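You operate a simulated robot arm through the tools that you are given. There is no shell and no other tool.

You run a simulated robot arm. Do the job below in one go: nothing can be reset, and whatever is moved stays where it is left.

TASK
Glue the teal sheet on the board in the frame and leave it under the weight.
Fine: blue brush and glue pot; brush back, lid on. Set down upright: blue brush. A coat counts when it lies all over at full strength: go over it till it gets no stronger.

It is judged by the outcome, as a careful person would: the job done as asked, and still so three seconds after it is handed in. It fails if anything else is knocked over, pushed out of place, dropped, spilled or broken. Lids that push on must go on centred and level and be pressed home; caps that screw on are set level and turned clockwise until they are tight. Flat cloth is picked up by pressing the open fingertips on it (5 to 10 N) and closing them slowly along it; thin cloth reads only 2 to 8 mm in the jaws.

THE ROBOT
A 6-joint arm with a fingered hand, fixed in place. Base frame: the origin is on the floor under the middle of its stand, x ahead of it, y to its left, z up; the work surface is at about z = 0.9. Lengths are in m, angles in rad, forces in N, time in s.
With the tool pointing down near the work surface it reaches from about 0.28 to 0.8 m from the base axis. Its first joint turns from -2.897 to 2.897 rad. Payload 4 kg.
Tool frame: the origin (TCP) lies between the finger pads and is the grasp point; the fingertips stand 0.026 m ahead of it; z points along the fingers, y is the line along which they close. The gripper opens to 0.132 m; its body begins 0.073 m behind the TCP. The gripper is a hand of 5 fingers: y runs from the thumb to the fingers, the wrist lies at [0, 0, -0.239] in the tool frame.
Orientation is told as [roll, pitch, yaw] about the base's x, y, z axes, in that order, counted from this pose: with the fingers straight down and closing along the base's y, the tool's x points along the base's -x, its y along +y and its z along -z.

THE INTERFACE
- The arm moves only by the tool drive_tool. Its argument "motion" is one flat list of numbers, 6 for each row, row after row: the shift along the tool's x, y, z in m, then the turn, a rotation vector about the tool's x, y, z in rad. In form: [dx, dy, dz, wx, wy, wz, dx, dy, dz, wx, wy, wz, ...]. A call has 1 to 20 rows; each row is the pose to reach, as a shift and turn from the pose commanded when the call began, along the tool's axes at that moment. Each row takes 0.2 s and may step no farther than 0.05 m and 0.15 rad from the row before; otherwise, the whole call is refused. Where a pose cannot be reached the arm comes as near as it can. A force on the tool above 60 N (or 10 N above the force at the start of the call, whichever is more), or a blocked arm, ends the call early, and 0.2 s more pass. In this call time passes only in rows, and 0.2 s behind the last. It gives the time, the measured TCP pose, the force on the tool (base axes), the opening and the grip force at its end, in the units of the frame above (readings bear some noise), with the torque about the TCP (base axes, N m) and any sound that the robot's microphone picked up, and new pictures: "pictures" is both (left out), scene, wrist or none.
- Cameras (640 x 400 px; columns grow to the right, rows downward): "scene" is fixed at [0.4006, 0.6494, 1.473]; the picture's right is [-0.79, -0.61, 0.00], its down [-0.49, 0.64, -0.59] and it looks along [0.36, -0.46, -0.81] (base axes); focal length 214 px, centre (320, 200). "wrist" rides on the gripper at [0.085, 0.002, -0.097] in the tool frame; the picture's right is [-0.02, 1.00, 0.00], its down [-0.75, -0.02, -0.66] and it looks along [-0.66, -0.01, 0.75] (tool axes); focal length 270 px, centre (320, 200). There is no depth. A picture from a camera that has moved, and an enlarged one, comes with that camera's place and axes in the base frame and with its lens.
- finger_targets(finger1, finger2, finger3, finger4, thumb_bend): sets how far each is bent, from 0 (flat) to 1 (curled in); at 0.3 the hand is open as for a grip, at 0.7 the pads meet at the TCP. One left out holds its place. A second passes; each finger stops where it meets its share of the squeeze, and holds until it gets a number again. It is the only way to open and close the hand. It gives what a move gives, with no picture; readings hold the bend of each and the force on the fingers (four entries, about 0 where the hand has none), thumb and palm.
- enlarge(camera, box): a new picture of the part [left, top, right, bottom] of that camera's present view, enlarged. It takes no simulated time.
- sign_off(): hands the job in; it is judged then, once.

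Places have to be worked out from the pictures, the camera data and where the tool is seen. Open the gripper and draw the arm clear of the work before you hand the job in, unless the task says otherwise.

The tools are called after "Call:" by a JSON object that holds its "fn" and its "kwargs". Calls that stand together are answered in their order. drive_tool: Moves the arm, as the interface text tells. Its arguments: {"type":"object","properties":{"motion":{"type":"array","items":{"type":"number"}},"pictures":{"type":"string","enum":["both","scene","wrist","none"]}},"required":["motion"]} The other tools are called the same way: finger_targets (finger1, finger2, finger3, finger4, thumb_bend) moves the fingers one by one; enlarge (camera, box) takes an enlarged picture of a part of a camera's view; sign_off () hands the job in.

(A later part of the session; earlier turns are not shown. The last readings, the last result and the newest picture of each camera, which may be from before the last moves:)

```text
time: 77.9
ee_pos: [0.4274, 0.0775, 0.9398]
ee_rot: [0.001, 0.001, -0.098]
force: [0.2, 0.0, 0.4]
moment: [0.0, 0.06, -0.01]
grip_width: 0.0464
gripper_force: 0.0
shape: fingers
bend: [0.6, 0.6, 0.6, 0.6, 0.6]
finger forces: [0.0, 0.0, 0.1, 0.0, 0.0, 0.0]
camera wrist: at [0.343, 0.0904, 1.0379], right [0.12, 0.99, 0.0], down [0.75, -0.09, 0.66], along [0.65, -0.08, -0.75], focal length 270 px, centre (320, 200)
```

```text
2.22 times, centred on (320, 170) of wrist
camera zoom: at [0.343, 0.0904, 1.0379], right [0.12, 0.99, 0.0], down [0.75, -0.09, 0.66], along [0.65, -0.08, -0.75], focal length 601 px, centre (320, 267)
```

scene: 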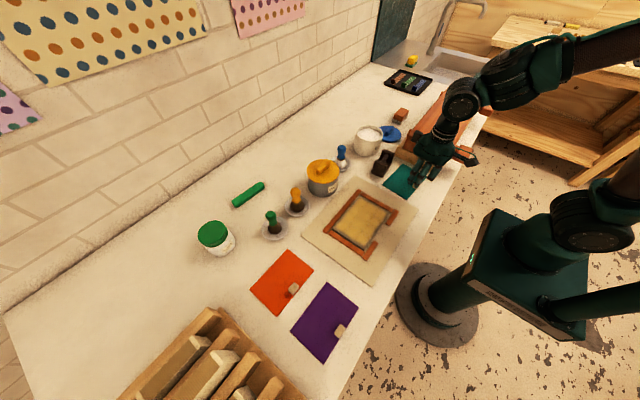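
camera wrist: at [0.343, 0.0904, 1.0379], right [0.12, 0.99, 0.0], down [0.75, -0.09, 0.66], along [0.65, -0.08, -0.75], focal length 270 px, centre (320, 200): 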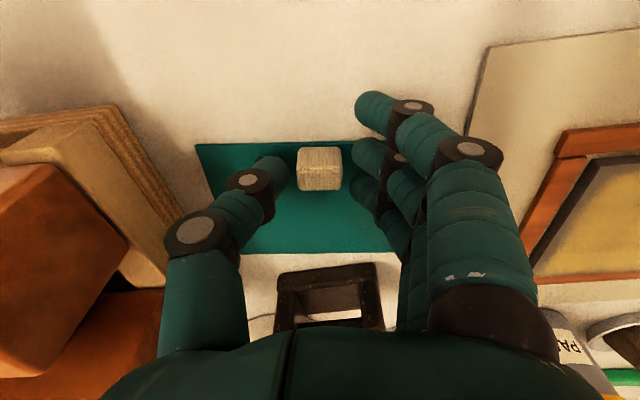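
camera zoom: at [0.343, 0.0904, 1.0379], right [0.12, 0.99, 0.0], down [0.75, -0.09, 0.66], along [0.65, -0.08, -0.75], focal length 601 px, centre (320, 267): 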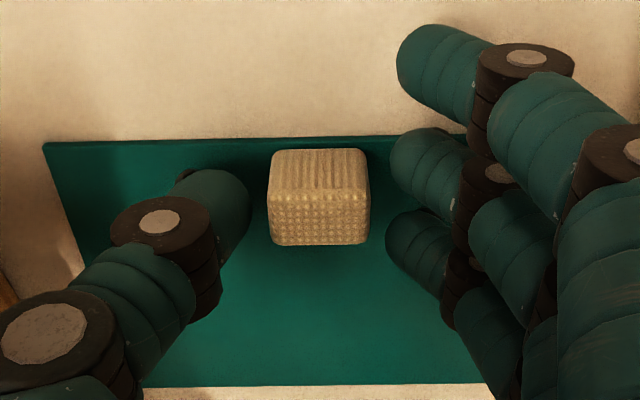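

The tab sits evenly between thumb and fingers 2/3. I descend in small steps and check force.

Call:
{"fn": "drive_tool", "kwargs": {"motion": [0, 0, 0.002, 0, 0, 0, 0, 0, 0.004, 0, 0, 0], "pictures": "none"}}

Call:
{"fn": "drive_tool", "kwargs": {"motion": [0, 0, 0.001, 0, 0, 0, 0, 0, 0.002, 0, 0, 0], "pictures": "none"}}

```text
time: 78.5
ee_pos: [0.4269, 0.0779, 0.9351]
ee_rot: [-0.001, 0.002, -0.1]
force: [-0.4, -0.5, 0.7]
moment: [0.02, -0.01, -0.01]
grip_width: 0.0462
gripper_force: 0.6
shape: fingers
bend: [0.6, 0.6, 0.6, 0.6, 0.6]
finger forces: [0.0, 0.0, 0.1, 0.1, 0.4, 0.0]
```

```text
time: 79.1
ee_pos: [0.4274, 0.0776, 0.9344]
ee_rot: [0.001, 0.001, -0.099]
force: [-4.6, -1.1, 26.6]
moment: [-0.64, 0.2, -0.17]
grip_width: 0.0464
gripper_force: 13.8
shape: fingers
bend: [0.6, 0.6, 0.6, 0.6, 0.61]
finger forces: [0.1, 0.9, 1.2, 1.6, 22.2, 0.0]
```

Tips just reached the sheet (26 N at z≈0.934). I back off 2 mm so they're clear and close on the tab.

Call:
{"fn": "drive_tool", "kwargs": {"motion": [0, 0, -0.001, 0, 0, 0, 0, 0, -0.002, 0, 0, 0], "pictures": "none"}}

Call:
{"fn": "finger_targets", "kwargs": {"finger1": 0.62, "finger2": 0.75, "finger3": 0.75, "finger4": 0.62, "thumb_bend": 0.75}}

Call:
{"fn": "enlarge", "kwargs": {"camera": "wrist", "box": [200, 80, 440, 260]}}

```text
time: 79.7
ee_pos: [0.4276, 0.0799, 0.9355]
ee_rot: [-0.001, 0.005, -0.099]
force: [-0.7, -0.4, -0.4]
moment: [-0.02, -0.03, 0.01]
grip_width: 0.046
gripper_force: 0.1
shape: fingers
bend: [0.6, 0.6, 0.6, 0.6, 0.6]
finger forces: [0.0, 0.1, 0.0, 0.0, 0.0, 0.0]
```

```text
time: 80.7
ee_pos: [0.4267, 0.0796, 0.9367]
ee_rot: [0.001, 0.001, -0.1]
force: [0.1, 0.2, 0.6]
moment: [0.01, 0.02, -0.03]
grip_width: 0.0381
gripper_force: 16.6
shape: fingers
bend: [0.62, 0.69, 0.68, 0.62, 0.67]
finger forces: [0.1, 8.5, 8.6, 0.0, 16.3, 0.0]
```

```text
2.22 times, centred on (320, 170) of wrist
camera zoom: at [0.343, 0.0901, 1.0345], right [0.12, 0.99, 0.0], down [0.75, -0.09, 0.66], along [0.65, -0.08, -0.75], focal length 601 px, centre (320, 267)
```

zoom: 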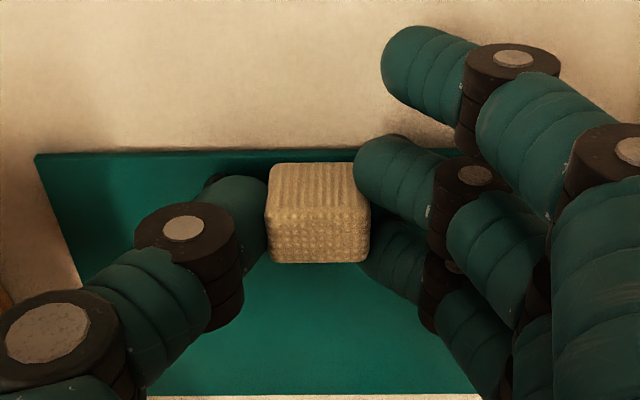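

The tab is gripped evenly (≈16 N). I lift gently and look at how the sheet hangs.

Call:
{"fn": "drive_tool", "kwargs": {"motion": [0, 0, -0.005, 0, 0, 0, 0, 0, -0.015, 0, 0, 0, 0, 0, -0.03, 0, 0, 0, 0, 0, -0.05, 0, 0, 0, 0, 0, -0.075, 0, 0, 0], "pictures": "both"}}

Call:
{"fn": "enlarge", "kwargs": {"camera": "wrist", "box": [150, 80, 490, 280]}}

Call:
{"fn": "enlarge", "kwargs": {"camera": "scene", "box": [310, 110, 470, 250]}}

```text
time: 81.9
ee_pos: [0.4269, 0.0791, 1.0112]
ee_rot: [0.0, 0.003, -0.101]
force: [-0.4, 0.4, -0.2]
moment: [0.02, 0.0, 0.01]
grip_width: 0.0384
gripper_force: 17.4
shape: fingers
bend: [0.62, 0.69, 0.68, 0.62, 0.67]
finger forces: [0.0, 8.8, 8.9, 0.0, 16.4, 0.0]
camera wrist: at [0.3423, 0.0902, 1.1089], right [0.12, 0.99, 0.0], down [0.75, -0.09, 0.66], along [0.65, -0.08, -0.75], focal length 270 px, centre (320, 200)
```

scene: 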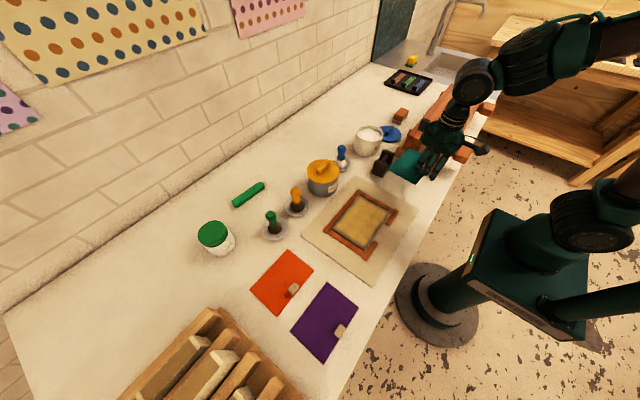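
wrist: 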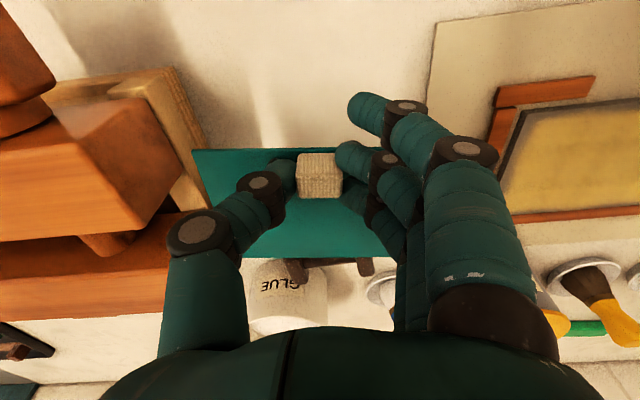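

```text
1.88 times, centred on (320, 180) of wrist
camera zoom: at [0.3423, 0.0902, 1.1089], right [0.12, 0.99, 0.0], down [0.75, -0.09, 0.66], along [0.65, -0.08, -0.75], focal length 509 px, centre (320, 238)
```

zoom: 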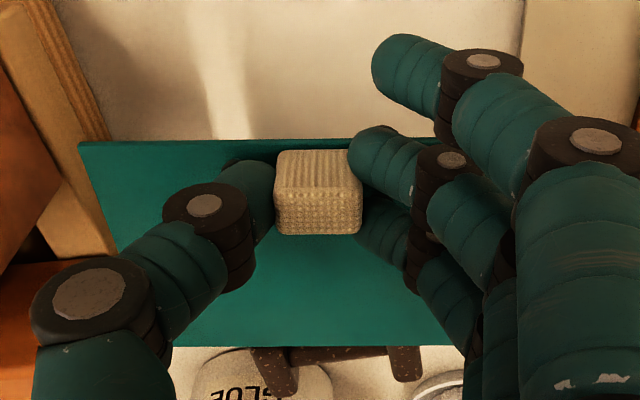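

```text
2.86 times, centred on (390, 180) of scene
camera zoom: at [0.4006, 0.6494, 1.473], right [-0.79, -0.61, 0.0], down [-0.49, 0.64, -0.59], along [0.36, -0.46, -0.81], focal length 613 px, centre (120, 257)
```

zoom: 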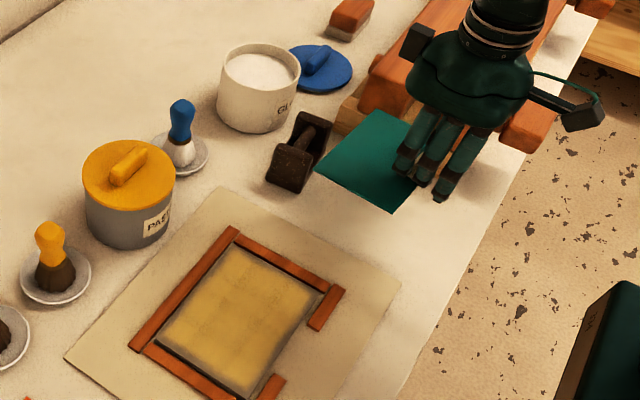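

The sheet hangs level and rigid from the tab. I carry it to above the board, turning the yaw back to 0 on the way.

Call:
{"fn": "drive_tool", "kwargs": {"motion": [-0.0015, 0.039, 0, 0, 0, -0.017, -0.003, 0.078, 0, 0, 0, -0.034, -0.0044, 0.117, 0, 0, 0, -0.051, -0.006, 0.156, 0, 0, 0, -0.068, -0.0075, 0.195, 0, 0, 0, -0.085, -0.0088, 0.233, 0, 0, 0, -0.1], "pictures": "both"}}

Call:
{"fn": "enlarge", "kwargs": {"camera": "wrist", "box": [120, 60, 520, 310]}}

Call:
{"fn": "enlarge", "kwargs": {"camera": "scene", "box": [300, 150, 430, 270]}}

```text
time: 83.3
ee_pos: [0.4599, 0.3119, 1.0108]
ee_rot: [0.0, 0.003, -0.001]
force: [0.1, 0.6, -0.1]
moment: [0.0, 0.03, -0.02]
grip_width: 0.0382
gripper_force: 16.7
shape: fingers
bend: [0.62, 0.69, 0.68, 0.62, 0.67]
finger forces: [0.1, 8.6, 9.0, 0.1, 16.3, 0.0]
camera wrist: at [0.3751, 0.3138, 1.1092], right [0.02, 1.0, 0.0], down [0.75, -0.02, 0.66], along [0.66, -0.01, -0.75], focal length 270 px, centre (320, 200)
```

scene: 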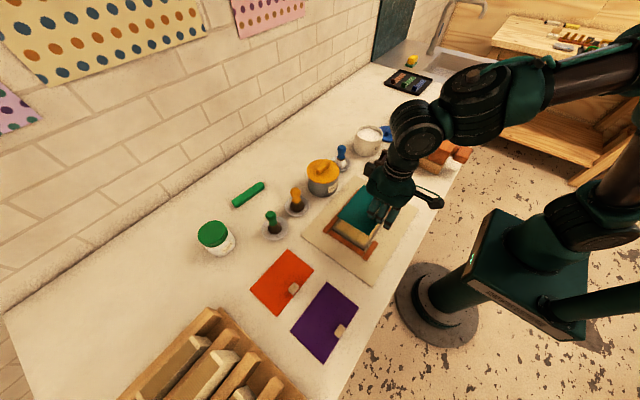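
wrist: 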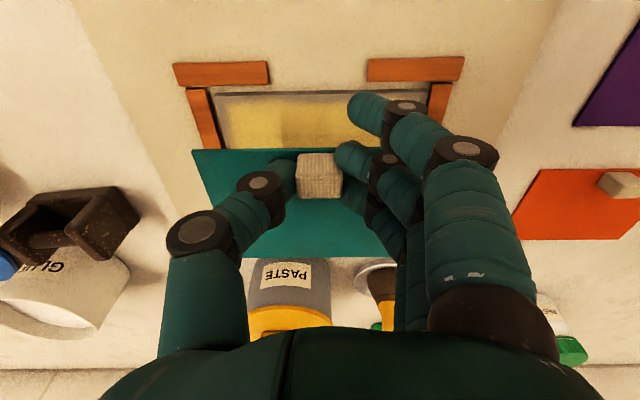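

```text
1.60 times, centred on (320, 185) of wrist
camera zoom: at [0.3751, 0.3138, 1.1092], right [0.02, 1.0, 0.0], down [0.75, -0.02, 0.66], along [0.66, -0.01, -0.75], focal length 432 px, centre (320, 224)
```

zoom: 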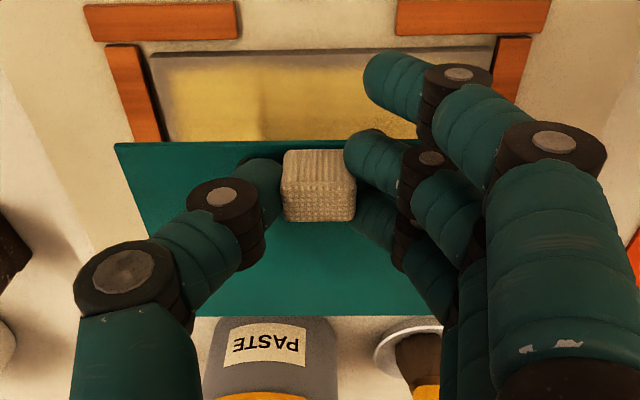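

```text
3.33 times, centred on (365, 210) of scene
camera zoom: at [0.4006, 0.6494, 1.473], right [-0.79, -0.61, 0.0], down [-0.49, 0.64, -0.59], along [0.36, -0.46, -0.81], focal length 715 px, centre (170, 167)
```

zoom: 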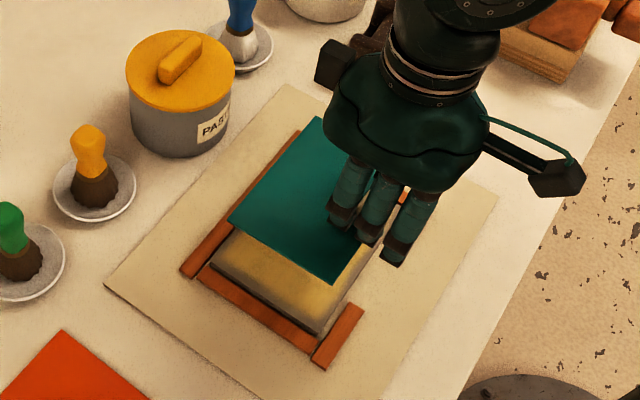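

Sheet is level and nearly aligned; it needs about +3 mm in y. I correct and lower to about 1 cm above the board for a closer check.

Call:
{"fn": "drive_tool", "kwargs": {"motion": [0, 0.0015, 0.015, 0, 0, 0, 0, 0.003, 0.03, 0, 0, 0, 0, 0.003, 0.045, 0, 0, 0, 0, 0.003, 0.053, 0, 0, 0], "pictures": "both"}}

Call:
{"fn": "enlarge", "kwargs": {"camera": "wrist", "box": [120, 60, 520, 310]}}

Call:
{"fn": "enlarge", "kwargs": {"camera": "scene", "box": [310, 170, 410, 250]}}

```text
time: 84.3
ee_pos: [0.4591, 0.3127, 0.9572]
ee_rot: [0.001, 0.006, 0.001]
force: [-1.0, -0.1, 0.6]
moment: [0.0, 0.0, 0.03]
grip_width: 0.0382
gripper_force: 16.5
shape: fingers
bend: [0.62, 0.69, 0.68, 0.62, 0.67]
finger forces: [0.0, 8.6, 9.2, 0.0, 16.2, 0.0]
camera wrist: at [0.3735, 0.3151, 1.055], right [0.02, 1.0, 0.0], down [0.75, -0.02, 0.66], along [0.66, -0.01, -0.76], focal length 270 px, centre (320, 200)
```

scene: 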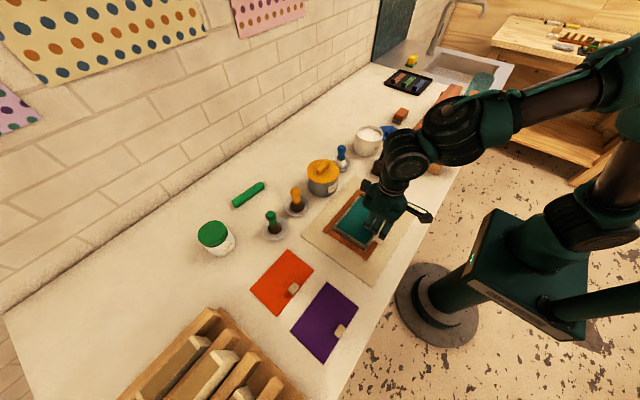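
wrist: 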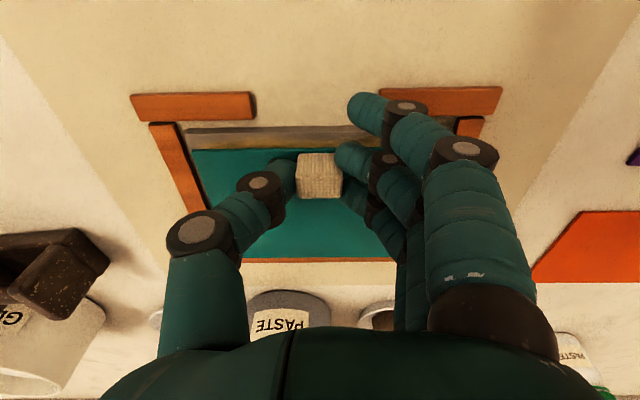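

```text
1.60 times, centred on (320, 185) of wrist
camera zoom: at [0.3735, 0.3151, 1.055], right [0.02, 1.0, 0.0], down [0.75, -0.02, 0.66], along [0.66, -0.01, -0.76], focal length 432 px, centre (320, 224)
```

zoom: 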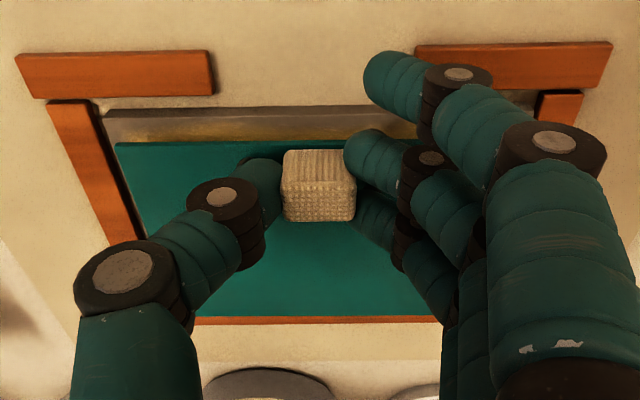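

```text
5.00 times, centred on (360, 210) of scene
camera zoom: at [0.4006, 0.6494, 1.473], right [-0.79, -0.61, 0.0], down [-0.49, 0.64, -0.59], along [0.36, -0.46, -0.81], focal length 1072 px, centre (120, 150)
```

zoom: 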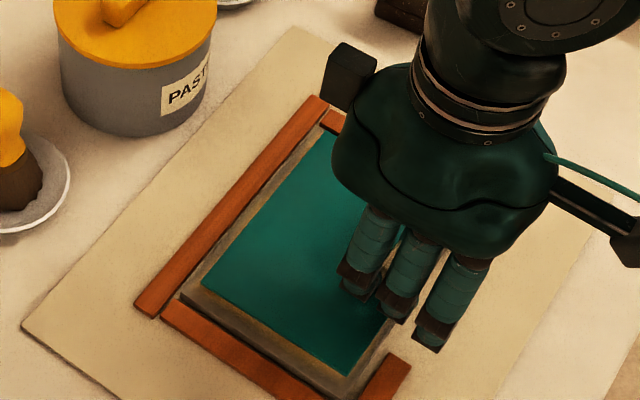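

Close now. I enlarge the scene view around the sheet's edges to compare the margins more exactly.

Call:
{"fn": "enlarge", "kwargs": {"camera": "scene", "box": [325, 190, 405, 250]}}

Call:
{"fn": "enlarge", "kwargs": {"camera": "wrist", "box": [140, 110, 300, 210]}}

Call:
{"fn": "enlarge", "kwargs": {"camera": "scene", "box": [335, 170, 395, 215]}}

```text
6.67 times, centred on (365, 220) of scene
camera zoom: at [0.4006, 0.6494, 1.473], right [-0.79, -0.61, 0.0], down [-0.49, 0.64, -0.59], along [0.36, -0.46, -0.81], focal length 1430 px, centre (20, 67)
```

zoom: 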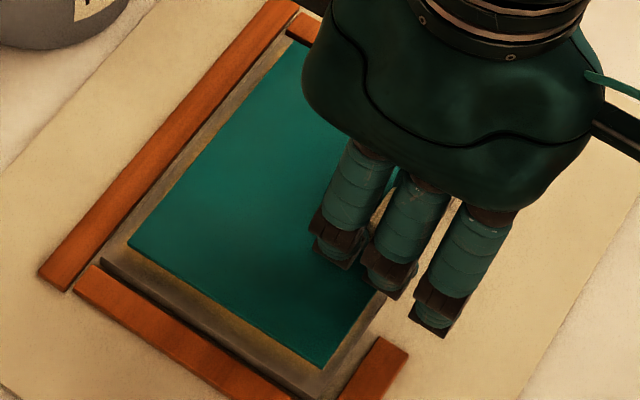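

```text
4.00 times, centred on (220, 160) of wrist
camera zoom: at [0.3735, 0.3151, 1.055], right [0.02, 1.0, 0.0], down [0.75, -0.02, 0.66], along [0.66, -0.01, -0.76], focal length 1081 px, centre (720, 360)
```

zoom: 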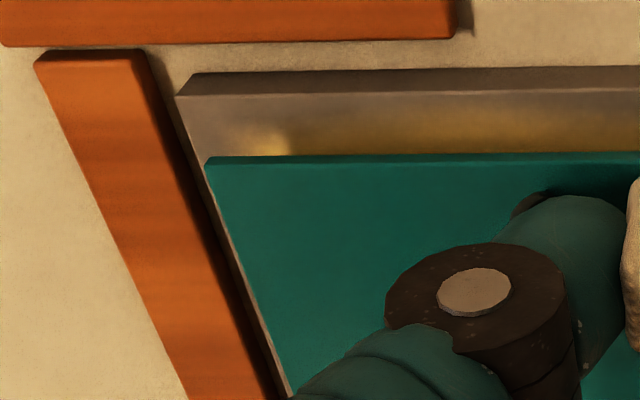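

```text
8.89 times, centred on (365, 192) of scene
camera zoom: at [0.4006, 0.6494, 1.473], right [-0.79, -0.61, 0.0], down [-0.49, 0.64, -0.59], along [0.36, -0.46, -0.81], focal length 1906 px, centre (-80, 267)
```

zoom: 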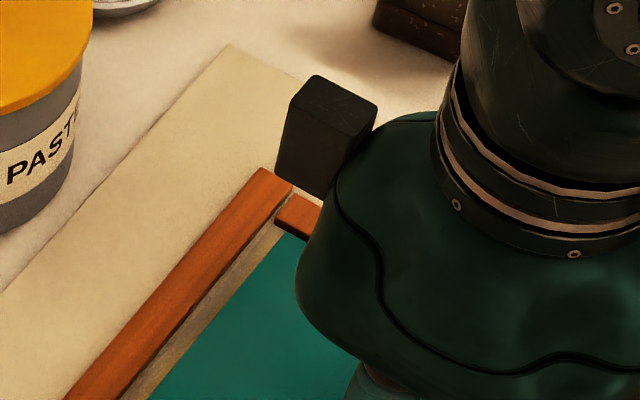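

Margins: right 7 mm, left 6 mm, near 4 mm, far 8.5 mm – so a 2 mm shift away from the robot centres it. I lower it to the board with that correction.

Call:
{"fn": "drive_tool", "kwargs": {"motion": [-0.001, 0, 0.003, 0, 0, 0, -0.002, 0, 0.006, 0, 0, 0, -0.002, 0, 0.009, 0, 0, 0], "pictures": "none"}}

Call:
{"fn": "drive_tool", "kwargs": {"motion": [0, 0, 0.001, 0, 0, 0, 0, 0, 0.002, 0, 0, 0], "pictures": "none"}}

Call:
{"fn": "drive_tool", "kwargs": {"motion": [0, 0, 0.001, 0, 0, 0], "pictures": "both"}}

Call:
{"fn": "enlarge", "kwargs": {"camera": "wrist", "box": [140, 110, 300, 210]}}

Call:
{"fn": "enlarge", "kwargs": {"camera": "scene", "box": [325, 190, 405, 250]}}

```text
time: 85.1
ee_pos: [0.4619, 0.3121, 0.949]
ee_rot: [0.0, 0.001, 0.0]
force: [0.4, 0.6, 0.0]
moment: [0.05, -0.01, 0.02]
grip_width: 0.038
gripper_force: 16.7
shape: fingers
bend: [0.62, 0.69, 0.68, 0.62, 0.67]
finger forces: [0.0, 8.7, 9.3, 0.0, 16.3, 0.1]
```

```text
time: 85.7
ee_pos: [0.4617, 0.3134, 0.9464]
ee_rot: [-0.001, 0.001, 0.0]
force: [-0.2, 0.5, -0.5]
moment: [0.02, -0.04, 0.0]
grip_width: 0.038
gripper_force: 18.1
shape: fingers
bend: [0.62, 0.69, 0.68, 0.62, 0.67]
finger forces: [0.0, 8.9, 9.1, 0.8, 16.4, 0.1]
```

```text
time: 86.1
ee_pos: [0.462, 0.3124, 0.9454]
ee_rot: [0.001, 0.003, 0.0]
force: [0.3, 0.5, 1.3]
moment: [0.08, -0.12, 0.0]
grip_width: 0.0385
gripper_force: 19.4
shape: fingers
bend: [0.62, 0.69, 0.68, 0.62, 0.67]
finger forces: [0.0, 8.6, 8.9, 3.5, 16.5, 0.1]
camera wrist: at [0.3763, 0.3152, 1.0444], right [0.02, 1.0, 0.0], down [0.75, -0.02, 0.66], along [0.66, -0.01, -0.75], focal length 270 px, centre (320, 200)
```

scene: 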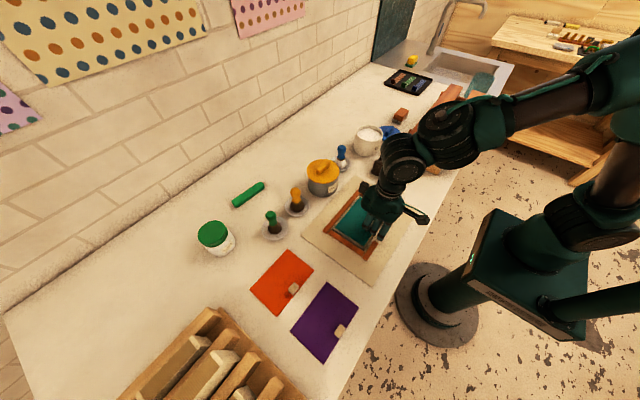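
wrist: 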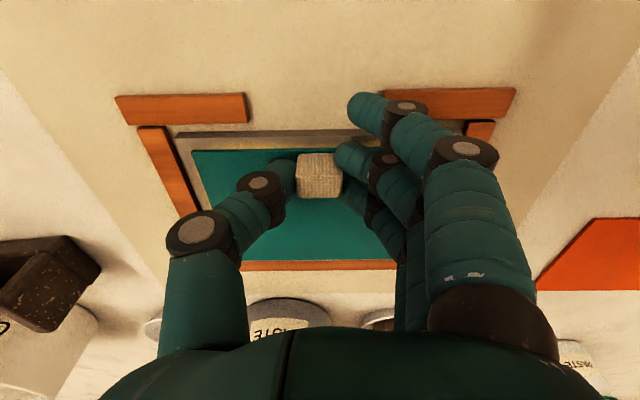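

```text
4.00 times, centred on (220, 160) of wrist
camera zoom: at [0.3763, 0.3152, 1.0444], right [0.02, 1.0, 0.0], down [0.75, -0.02, 0.66], along [0.66, -0.01, -0.75], focal length 1081 px, centre (720, 360)
```

zoom: 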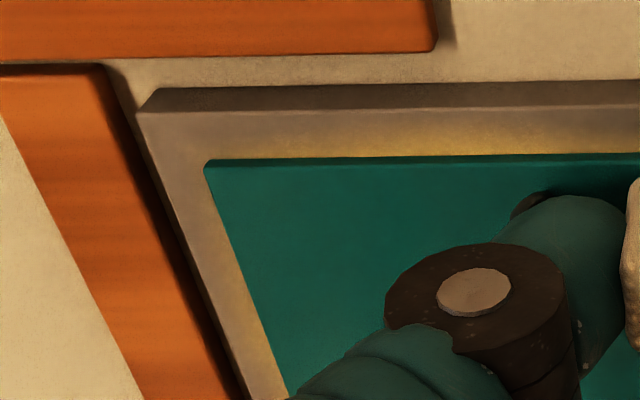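

```text
6.67 times, centred on (365, 220) of scene
camera zoom: at [0.4006, 0.6494, 1.473], right [-0.79, -0.61, 0.0], down [-0.49, 0.64, -0.59], along [0.36, -0.46, -0.81], focal length 1430 px, centre (20, 67)
```

zoom: 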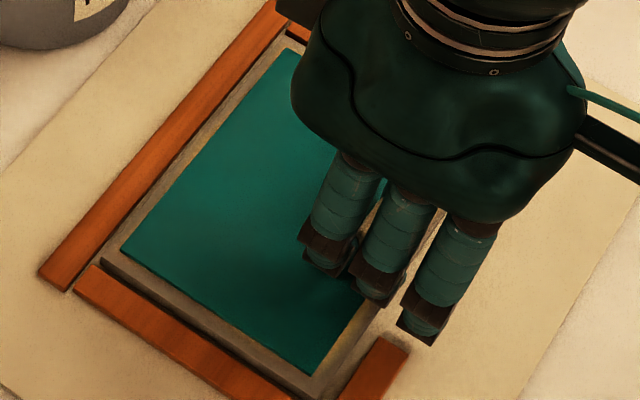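

Margins now near 7.4 / far 6.7 / right 7 / left 4 mm, and some coat shows at the near and right edges, so I nudge 1.5 mm toward the robot and 1.5 mm toward −y. I also curl the outer fingers a bit so finger 4 does not touch down first.

Call:
{"fn": "drive_tool", "kwargs": {"motion": [0, 0, -0.002, 0, 0, 0, 0.0015, -0.0015, -0.002, 0, 0, 0], "pictures": "none"}}

Call:
{"fn": "finger_targets", "kwargs": {"finger1": 0.72, "finger4": 0.72}}

Call:
{"fn": "drive_tool", "kwargs": {"motion": [0, 0, 0.001, 0, 0, 0, 0, 0, 0.002, 0, 0, 0, 0, 0, 0.0025, 0, 0, 0], "pictures": "none"}}

Call:
{"fn": "enlarge", "kwargs": {"camera": "wrist", "box": [140, 110, 300, 210]}}

Call:
{"fn": "enlarge", "kwargs": {"camera": "scene", "box": [325, 190, 405, 250]}}

```text
time: 86.7
ee_pos: [0.4597, 0.311, 0.9475]
ee_rot: [0.0, 0.003, 0.0]
force: [-0.4, 0.5, 0.8]
moment: [-0.01, -0.01, 0.01]
grip_width: 0.0383
gripper_force: 17.3
shape: fingers
bend: [0.62, 0.69, 0.68, 0.62, 0.67]
finger forces: [0.0, 8.8, 9.3, 0.1, 16.3, 0.1]
```

```text
time: 87.7
ee_pos: [0.4607, 0.3116, 0.9468]
ee_rot: [-0.002, 0.001, 0.001]
force: [0.6, 0.1, -0.1]
moment: [0.0, 0.0, -0.01]
grip_width: 0.0271
gripper_force: 16.6
shape: fingers
bend: [0.72, 0.69, 0.68, 0.72, 0.67]
finger forces: [0.0, 8.8, 9.3, 0.0, 16.3, 0.1]
```

```text
time: 88.5
ee_pos: [0.4601, 0.3111, 0.9445]
ee_rot: [0.001, 0.001, 0.0]
force: [0.5, -0.4, 3.8]
moment: [-0.04, -0.05, -0.04]
grip_width: 0.0274
gripper_force: 18.0
shape: fingers
bend: [0.72, 0.69, 0.69, 0.72, 0.67]
finger forces: [0.0, 8.7, 9.9, 0.1, 17.4, 0.1]
```

```text
4.00 times, centred on (220, 160) of wrist
camera zoom: at [0.3745, 0.3142, 1.0435], right [0.02, 1.0, 0.0], down [0.75, -0.02, 0.66], along [0.66, -0.01, -0.75], focal length 1081 px, centre (720, 360)
```

zoom: 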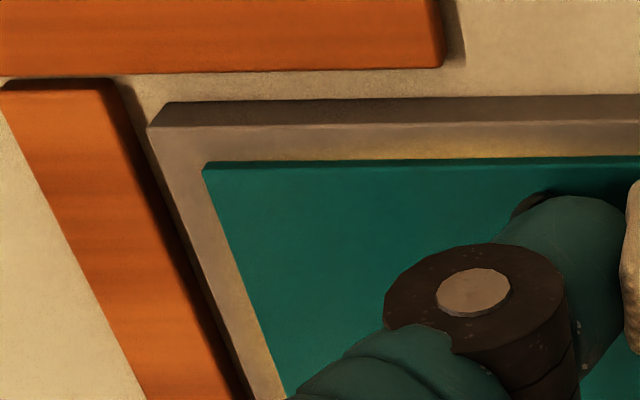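

```text
6.67 times, centred on (365, 220) of scene
camera zoom: at [0.4006, 0.6494, 1.473], right [-0.79, -0.61, 0.0], down [-0.49, 0.64, -0.59], along [0.36, -0.46, -0.81], focal length 1430 px, centre (20, 67)
```

zoom: 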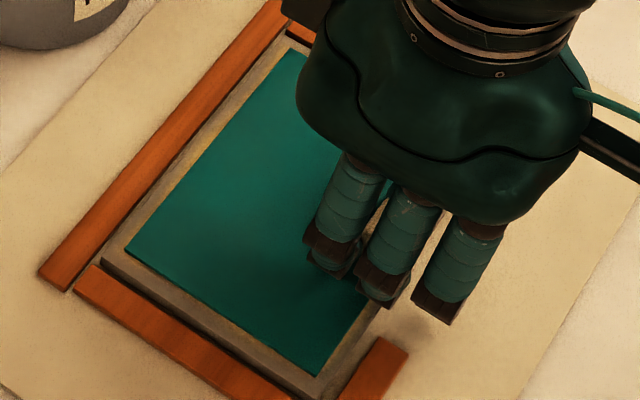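

The sheet rests on the coat with even margins. I press a touch more for a good bond, then open just enough to let the tab go (small opening so the tips don't dig in).

Call:
{"fn": "drive_tool", "kwargs": {"motion": [0, 0, 0.0008, 0, 0, 0, 0, 0, 0.0008, 0, 0, 0], "pictures": "none"}}

Call:
{"fn": "finger_targets", "kwargs": {"finger2": 0.635, "finger3": 0.635, "thumb_bend": 0.62}}

```text
time: 89.1
ee_pos: [0.4596, 0.3121, 0.9446]
ee_rot: [0.003, 0.001, 0.0]
force: [0.9, -1.0, 10.6]
moment: [-0.06, -0.02, -0.01]
grip_width: 0.0273
gripper_force: 19.2
shape: fingers
bend: [0.72, 0.7, 0.69, 0.72, 0.68]
finger forces: [0.0, 9.4, 10.4, 0.1, 18.5, 0.0]
```

```text
time: 90.1
ee_pos: [0.4594, 0.3121, 0.945]
ee_rot: [0.002, 0.001, 0.0]
force: [0.6, -3.5, 29.8]
moment: [-0.52, -0.02, -0.01]
grip_width: 0.0278
gripper_force: 16.3
shape: fingers
bend: [0.72, 0.64, 0.64, 0.72, 0.64]
finger forces: [0.0, 2.0, 3.0, 0.1, 28.4, 0.0]
```

Released; the thumb tip is pressing on the sheet (28 N), so I raise a few millimetres to unload, then open a bit more and look.

Call:
{"fn": "drive_tool", "kwargs": {"motion": [0, 0, -0.0015, 0, 0, 0, 0, 0, -0.003, 0, 0, 0], "pictures": "none"}}

Call:
{"fn": "finger_targets", "kwargs": {"finger2": 0.61, "finger3": 0.61, "thumb_bend": 0.61}}

Call:
{"fn": "enlarge", "kwargs": {"camera": "wrist", "box": [140, 90, 460, 270]}}

```text
time: 90.7
ee_pos: [0.4594, 0.3106, 0.947]
ee_rot: [0.001, 0.007, 0.0]
force: [1.9, -0.2, 3.5]
moment: [-0.05, -0.04, -0.01]
grip_width: 0.0284
gripper_force: 1.7
shape: fingers
bend: [0.72, 0.63, 0.63, 0.72, 0.63]
finger forces: [0.1, 0.1, 0.3, 0.0, 3.6, 0.0]
```

```text
time: 91.7
ee_pos: [0.4593, 0.3114, 0.9482]
ee_rot: [0.001, 0.003, 0.0]
force: [-0.7, -0.4, -0.2]
moment: [0.0, -0.04, -0.02]
grip_width: 0.0301
gripper_force: 0.1
shape: fingers
bend: [0.72, 0.61, 0.61, 0.72, 0.61]
finger forces: [0.0, 0.0, 0.1, 0.0, 0.1, 0.0]
```

```text
2.00 times, centred on (300, 180) of wrist
camera zoom: at [0.3744, 0.3137, 1.0454], right [0.02, 1.0, 0.0], down [0.75, -0.02, 0.66], along [0.66, -0.01, -0.75], focal length 541 px, centre (360, 240)
```

zoom: 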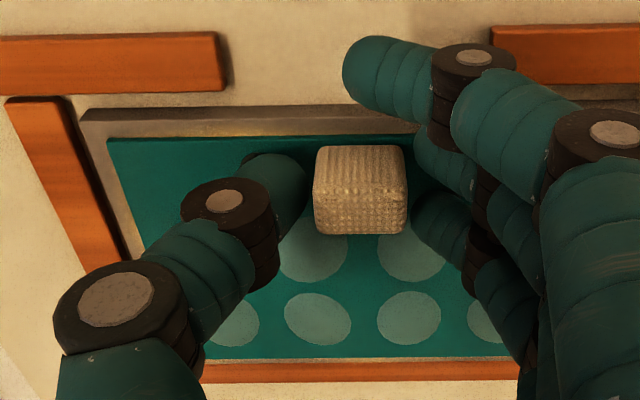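

The tab is free. Pale round spots have appeared on the sheet; I raise the hand straight up to see the whole sheet.

Call:
{"fn": "drive_tool", "kwargs": {"motion": [0, 0, -0.01, 0, 0, 0, 0, 0, -0.03, 0, 0, 0, 0, 0, -0.06, 0, 0, 0, 0.02, 0, -0.09, 0, 0, 0, 0.03, 0, -0.12, 0, 0, 0], "pictures": "both"}}

Call:
{"fn": "enlarge", "kwargs": {"camera": "wrist", "box": [140, 60, 460, 270]}}

Call:
{"fn": "enlarge", "kwargs": {"camera": "scene", "box": [310, 170, 420, 260]}}

```text
time: 92.9
ee_pos: [0.4283, 0.3107, 1.0674]
ee_rot: [0.0, 0.003, 0.0]
force: [0.3, -1.0, -0.9]
moment: [0.0, -0.04, -0.02]
grip_width: 0.0301
gripper_force: 0.1
shape: fingers
bend: [0.72, 0.61, 0.61, 0.72, 0.61]
finger forces: [0.0, 0.0, 0.0, 0.1, 0.0, 0.0]
camera wrist: at [0.343, 0.3135, 1.1652], right [0.02, 1.0, 0.0], down [0.76, -0.02, 0.66], along [0.66, -0.01, -0.76], focal length 270 px, centre (320, 200)
```

scene: 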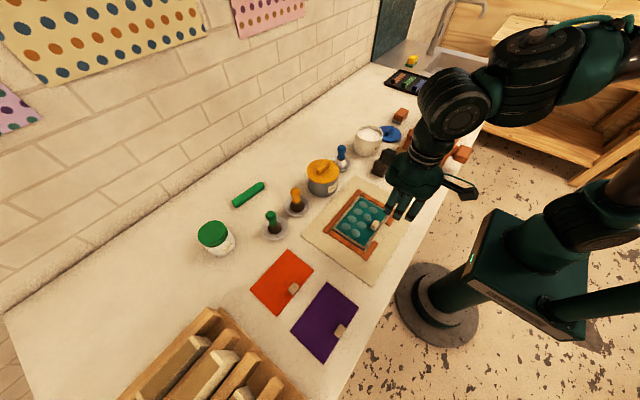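
wrist: 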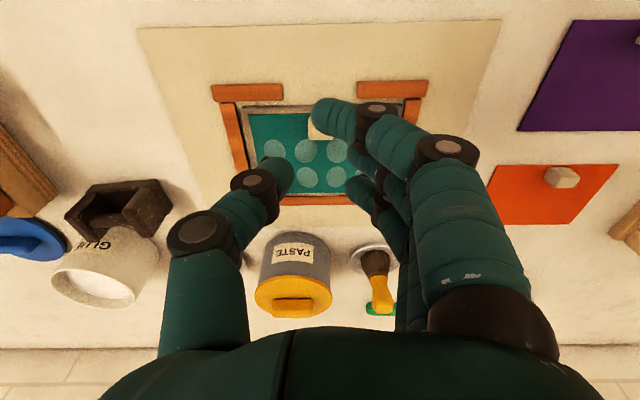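

```text
1.90 times, centred on (300, 165) of wrist
camera zoom: at [0.343, 0.3135, 1.1652], right [0.02, 1.0, 0.0], down [0.76, -0.02, 0.66], along [0.66, -0.01, -0.76], focal length 515 px, centre (358, 267)
```

zoom: 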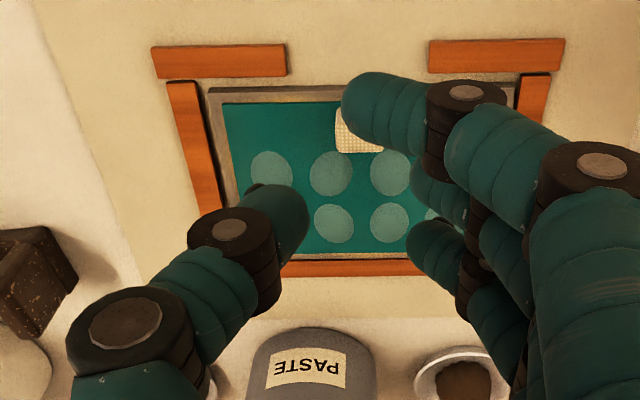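

```text
4.44 times, centred on (365, 215) of scene
camera zoom: at [0.4006, 0.6494, 1.473], right [-0.79, -0.61, 0.0], down [-0.49, 0.64, -0.59], along [0.36, -0.46, -0.81], focal length 953 px, centre (120, 133)
```

zoom: 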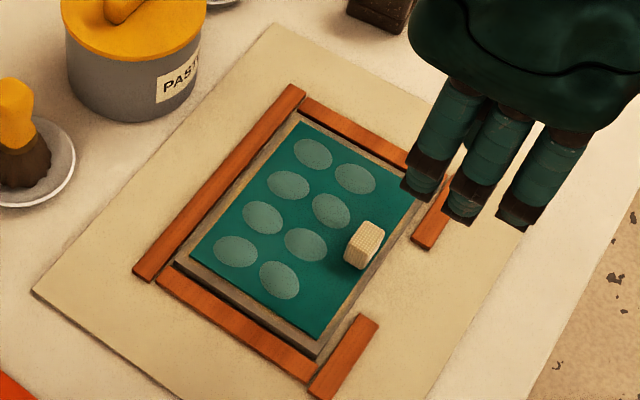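

Eight pale blisters (2 rows × 4) show under the sheet – unstuck spots, at x≈0.496 and 0.530, y≈0.26–0.36. A careful person presses these down, so I'll curl the four fingers out of the way and use the thumb tip as a single press, trying one spot first.

Call:
{"fn": "finger_targets", "kwargs": {"finger1": 1.0, "finger2": 1.0, "finger3": 1.0, "finger4": 1.0, "thumb_bend": 0.54}}

Call:
{"fn": "drive_tool", "kwargs": {"motion": [-0.025, -0.005, 0.02, 0, 0, 0, -0.05, -0.01, 0.045, 0, 0, 0, -0.0674, -0.0132, 0.075, 0, 0, 0, -0.0674, -0.0132, 0.1, 0, 0, 0], "pictures": "both"}}

Call:
{"fn": "enlarge", "kwargs": {"camera": "wrist", "box": [140, 60, 460, 270]}}

Call:
{"fn": "enlarge", "kwargs": {"camera": "scene", "box": [310, 170, 420, 260]}}

```text
time: 93.9
ee_pos: [0.4292, 0.311, 1.0665]
ee_rot: [0.0, 0.003, 0.001]
force: [0.4, 0.2, 0.1]
moment: [0.03, 0.01, 0.0]
grip_width: 0.0504
gripper_force: 0.0
shape: fingers
bend: [1.0, 1.0, 1.0, 1.0, 0.54]
finger forces: [0.0, 0.0, 0.0, 0.0, 0.1, 0.0]
```

```text
time: 94.9
ee_pos: [0.4965, 0.2982, 0.9682]
ee_rot: [0.0, 0.002, 0.0]
force: [-0.3, 0.6, 0.1]
moment: [-0.01, 0.05, -0.01]
grip_width: 0.0504
gripper_force: 0.0
shape: fingers
bend: [1.0, 1.0, 1.0, 1.0, 0.54]
finger forces: [0.0, 0.0, 0.0, 0.0, 0.0, 0.1]
camera wrist: at [0.4111, 0.3007, 1.0657], right [0.02, 1.0, 0.0], down [0.75, -0.02, 0.66], along [0.66, -0.01, -0.75], focal length 270 px, centre (320, 200)
```

scene: 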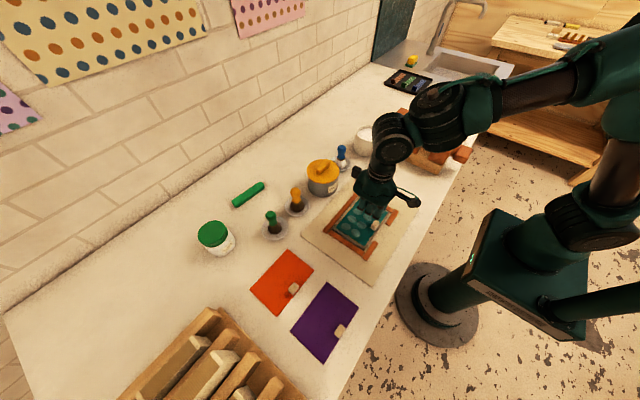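
wrist: 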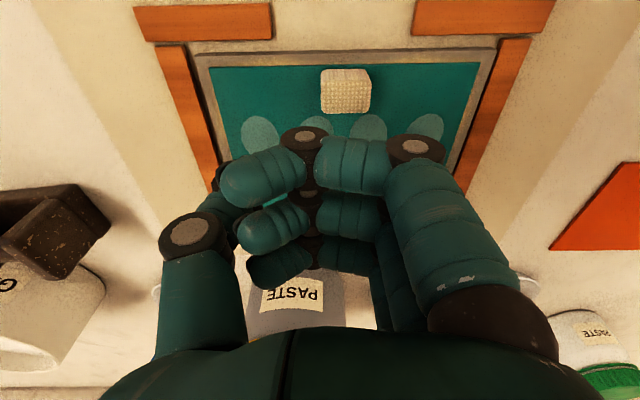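

```text
1.90 times, centred on (300, 165) of wrist
camera zoom: at [0.4111, 0.3007, 1.0657], right [0.02, 1.0, 0.0], down [0.75, -0.02, 0.66], along [0.66, -0.01, -0.75], focal length 515 px, centre (358, 267)
```

zoom: 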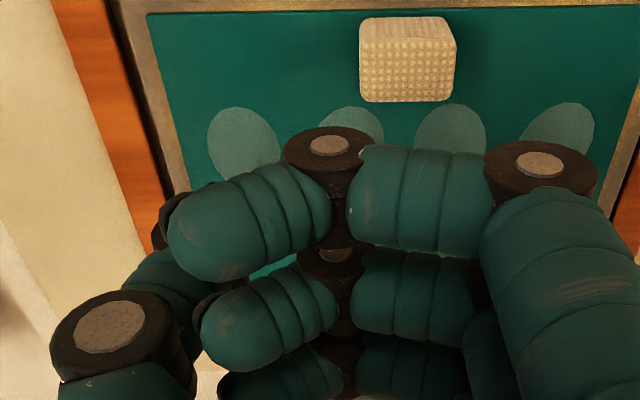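

```text
4.44 times, centred on (365, 215) of scene
camera zoom: at [0.4006, 0.6494, 1.473], right [-0.79, -0.61, 0.0], down [-0.49, 0.64, -0.59], along [0.36, -0.46, -0.81], focal length 953 px, centre (120, 133)
```

zoom: 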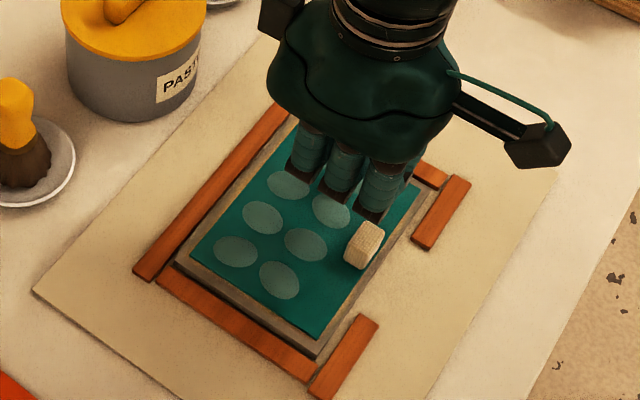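

The curled knuckles hang low and hide the view, so instead I'll hold the fingers at 0.72 (short) and leave the thumb at 0.54, which then reaches lowest. I raise first, then move so that the thumb is over the second near-row spot.

Call:
{"fn": "drive_tool", "kwargs": {"motion": [0, 0.01, -0.015, 0, 0, 0, 0, 0.033, -0.022, 0, 0, 0], "pictures": "none"}}

Call:
{"fn": "finger_targets", "kwargs": {"finger1": 0.74, "finger2": 0.74, "finger3": 0.74, "finger4": 0.74, "thumb_bend": 0.52}}

Call:
{"fn": "drive_tool", "kwargs": {"motion": [0, 0, 0.015, 0, 0, 0, 0, 0, 0.03, 0, 0, 0], "pictures": "wrist"}}

Call:
{"fn": "enlarge", "kwargs": {"camera": "wrist", "box": [140, 60, 460, 270]}}

```text
time: 95.5
ee_pos: [0.4981, 0.3309, 0.9884]
ee_rot: [0.0, 0.001, 0.0]
force: [0.0, -0.2, 0.1]
moment: [-0.05, 0.0, -0.03]
grip_width: 0.0505
gripper_force: 0.0
shape: fingers
bend: [1.0, 1.0, 1.0, 1.0, 0.54]
finger forces: [0.1, 0.0, 0.1, 0.0, 0.0, 0.1]
```

```text
time: 96.5
ee_pos: [0.4969, 0.3297, 0.9897]
ee_rot: [0.0, 0.002, 0.001]
force: [0.8, 0.3, -0.2]
moment: [0.02, 0.01, -0.02]
grip_width: 0.0382
gripper_force: 0.0
shape: fingers
bend: [0.74, 0.74, 0.74, 0.74, 0.52]
finger forces: [0.0, 0.0, 0.0, 0.0, 0.1, 0.0]
```

```text
time: 97.1
ee_pos: [0.4987, 0.3306, 0.9591]
ee_rot: [0.003, 0.002, 0.0]
force: [0.9, -0.3, -0.6]
moment: [0.0, -0.01, -0.01]
grip_width: 0.0381
gripper_force: 0.0
shape: fingers
bend: [0.74, 0.74, 0.74, 0.74, 0.52]
finger forces: [0.1, 0.1, 0.0, 0.0, 0.0, 0.1]
camera wrist: at [0.4127, 0.3339, 1.0575], right [0.02, 1.0, 0.0], down [0.75, -0.02, 0.66], along [0.66, -0.01, -0.75], focal length 270 px, centre (320, 200)
```

wrist: 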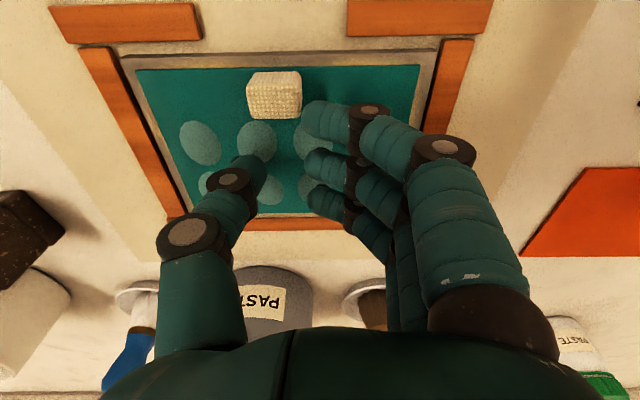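

```text
1.90 times, centred on (300, 165) of wrist
camera zoom: at [0.4127, 0.3339, 1.0575], right [0.02, 1.0, 0.0], down [0.75, -0.02, 0.66], along [0.66, -0.01, -0.75], focal length 515 px, centre (358, 267)
```

zoom: 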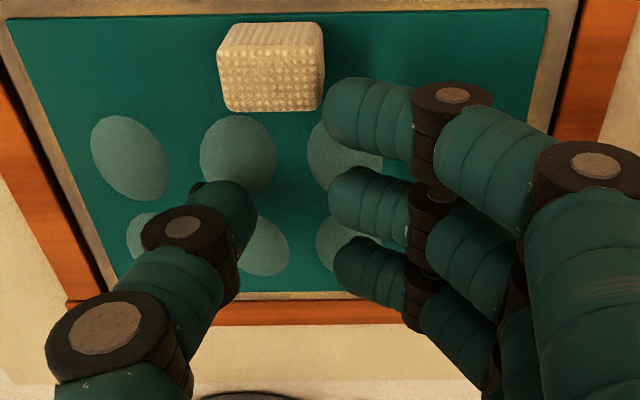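

Thumb tip is ~8 mm beyond the spot in x. I shift, then lower until about 10–20 N of thumb pressure and see what happens to the spot.

Call:
{"fn": "drive_tool", "kwargs": {"motion": [0.008, 0, 0.004, 0, 0, 0, 0.008, 0, 0.009, 0, 0, 0, 0.008, 0, 0.011, 0, 0, 0], "pictures": "none"}}

Call:
{"fn": "drive_tool", "kwargs": {"motion": [0, 0, 0.001, 0, 0, 0, 0, 0, 0.002, 0, 0, 0], "pictures": "wrist"}}

Call:
{"fn": "enlarge", "kwargs": {"camera": "wrist", "box": [140, 60, 460, 270]}}

```text
time: 97.9
ee_pos: [0.4889, 0.3307, 0.9491]
ee_rot: [0.0, 0.001, 0.0]
force: [-0.2, 0.5, -0.1]
moment: [0.0, -0.03, 0.02]
grip_width: 0.0383
gripper_force: 0.5
shape: fingers
bend: [0.74, 0.74, 0.74, 0.74, 0.52]
finger forces: [0.1, 0.0, 0.1, 0.1, 0.1, 0.1]
```

```text
time: 98.5
ee_pos: [0.4912, 0.3313, 0.9478]
ee_rot: [0.002, -0.001, 0.0]
force: [0.4, 1.4, 22.3]
moment: [-0.94, -0.06, 0.05]
grip_width: 0.0388
gripper_force: 11.0
shape: fingers
bend: [0.74, 0.74, 0.74, 0.74, 0.53]
finger forces: [0.0, 0.0, 0.0, 0.1, 21.5, 0.0]
camera wrist: at [0.4042, 0.3338, 1.0459], right [0.02, 1.0, 0.0], down [0.75, -0.02, 0.66], along [0.66, -0.01, -0.75], focal length 270 px, centre (320, 200)
```

wrist: 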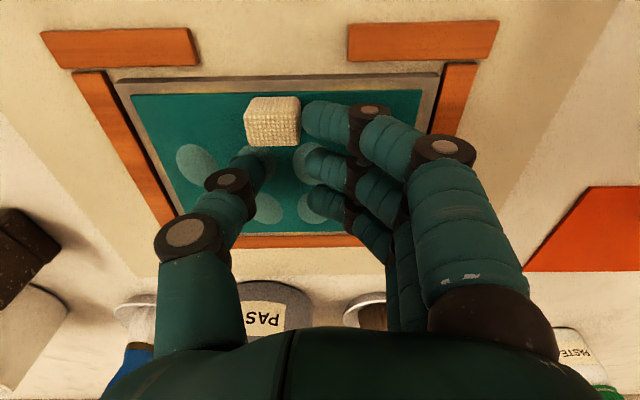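

```text
1.90 times, centred on (300, 165) of wrist
camera zoom: at [0.4042, 0.3338, 1.0459], right [0.02, 1.0, 0.0], down [0.75, -0.02, 0.66], along [0.66, -0.01, -0.75], focal length 515 px, centre (358, 267)
```

zoom: 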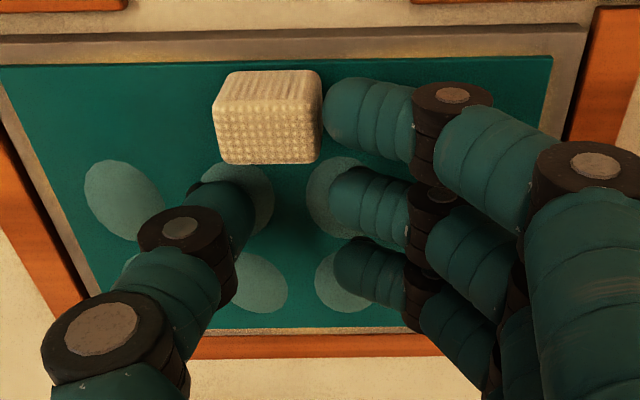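

Pressed with 22 N on the spot. I lift 1.5 cm to see if it has gone.

Call:
{"fn": "drive_tool", "kwargs": {"motion": [0, 0, -0.008, 0, 0, 0, 0, 0, -0.02, 0, 0, 0, 0, 0.02, -0.03, 0, 0, 0], "pictures": "both"}}

Call:
{"fn": "enlarge", "kwargs": {"camera": "wrist", "box": [140, 60, 460, 270]}}

Call:
{"fn": "enlarge", "kwargs": {"camera": "scene", "box": [310, 170, 420, 260]}}

```text
time: 99.3
ee_pos: [0.4881, 0.3507, 0.976]
ee_rot: [0.001, 0.004, 0.0]
force: [-0.8, -0.2, 0.5]
moment: [-0.04, -0.02, 0.01]
grip_width: 0.0388
gripper_force: 0.1
shape: fingers
bend: [0.74, 0.74, 0.74, 0.74, 0.52]
finger forces: [0.0, 0.0, 0.0, 0.0, 0.1, 0.1]
camera wrist: at [0.4029, 0.3549, 1.0742], right [0.02, 1.0, 0.0], down [0.75, -0.02, 0.66], along [0.66, -0.01, -0.75], focal length 270 px, centre (320, 200)
```

scene: 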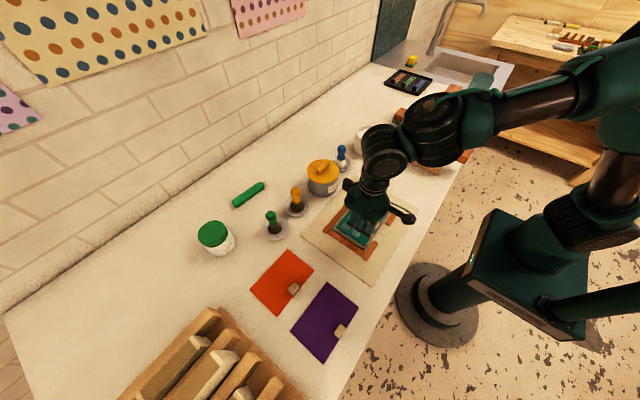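
wrist: 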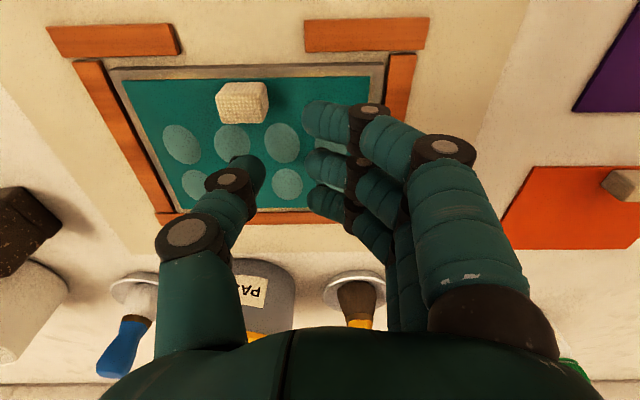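

```text
1.90 times, centred on (300, 165) of wrist
camera zoom: at [0.4029, 0.3549, 1.0742], right [0.02, 1.0, 0.0], down [0.75, -0.02, 0.66], along [0.66, -0.01, -0.75], focal length 515 px, centre (358, 267)
```

zoom: 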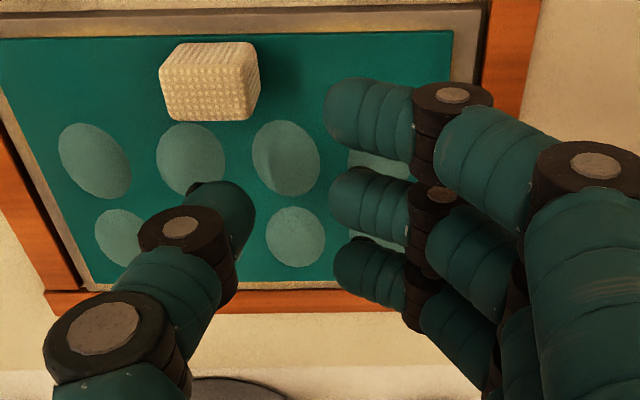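

```text
4.44 times, centred on (365, 215) of scene
camera zoom: at [0.4006, 0.6494, 1.473], right [-0.79, -0.61, 0.0], down [-0.49, 0.64, -0.59], along [0.36, -0.46, -0.81], focal length 953 px, centre (120, 133)
```

zoom: 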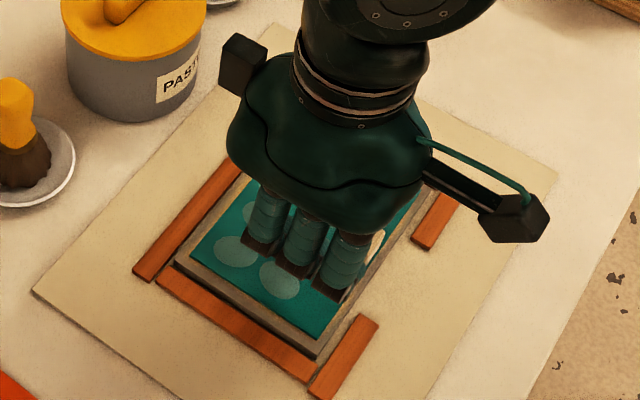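

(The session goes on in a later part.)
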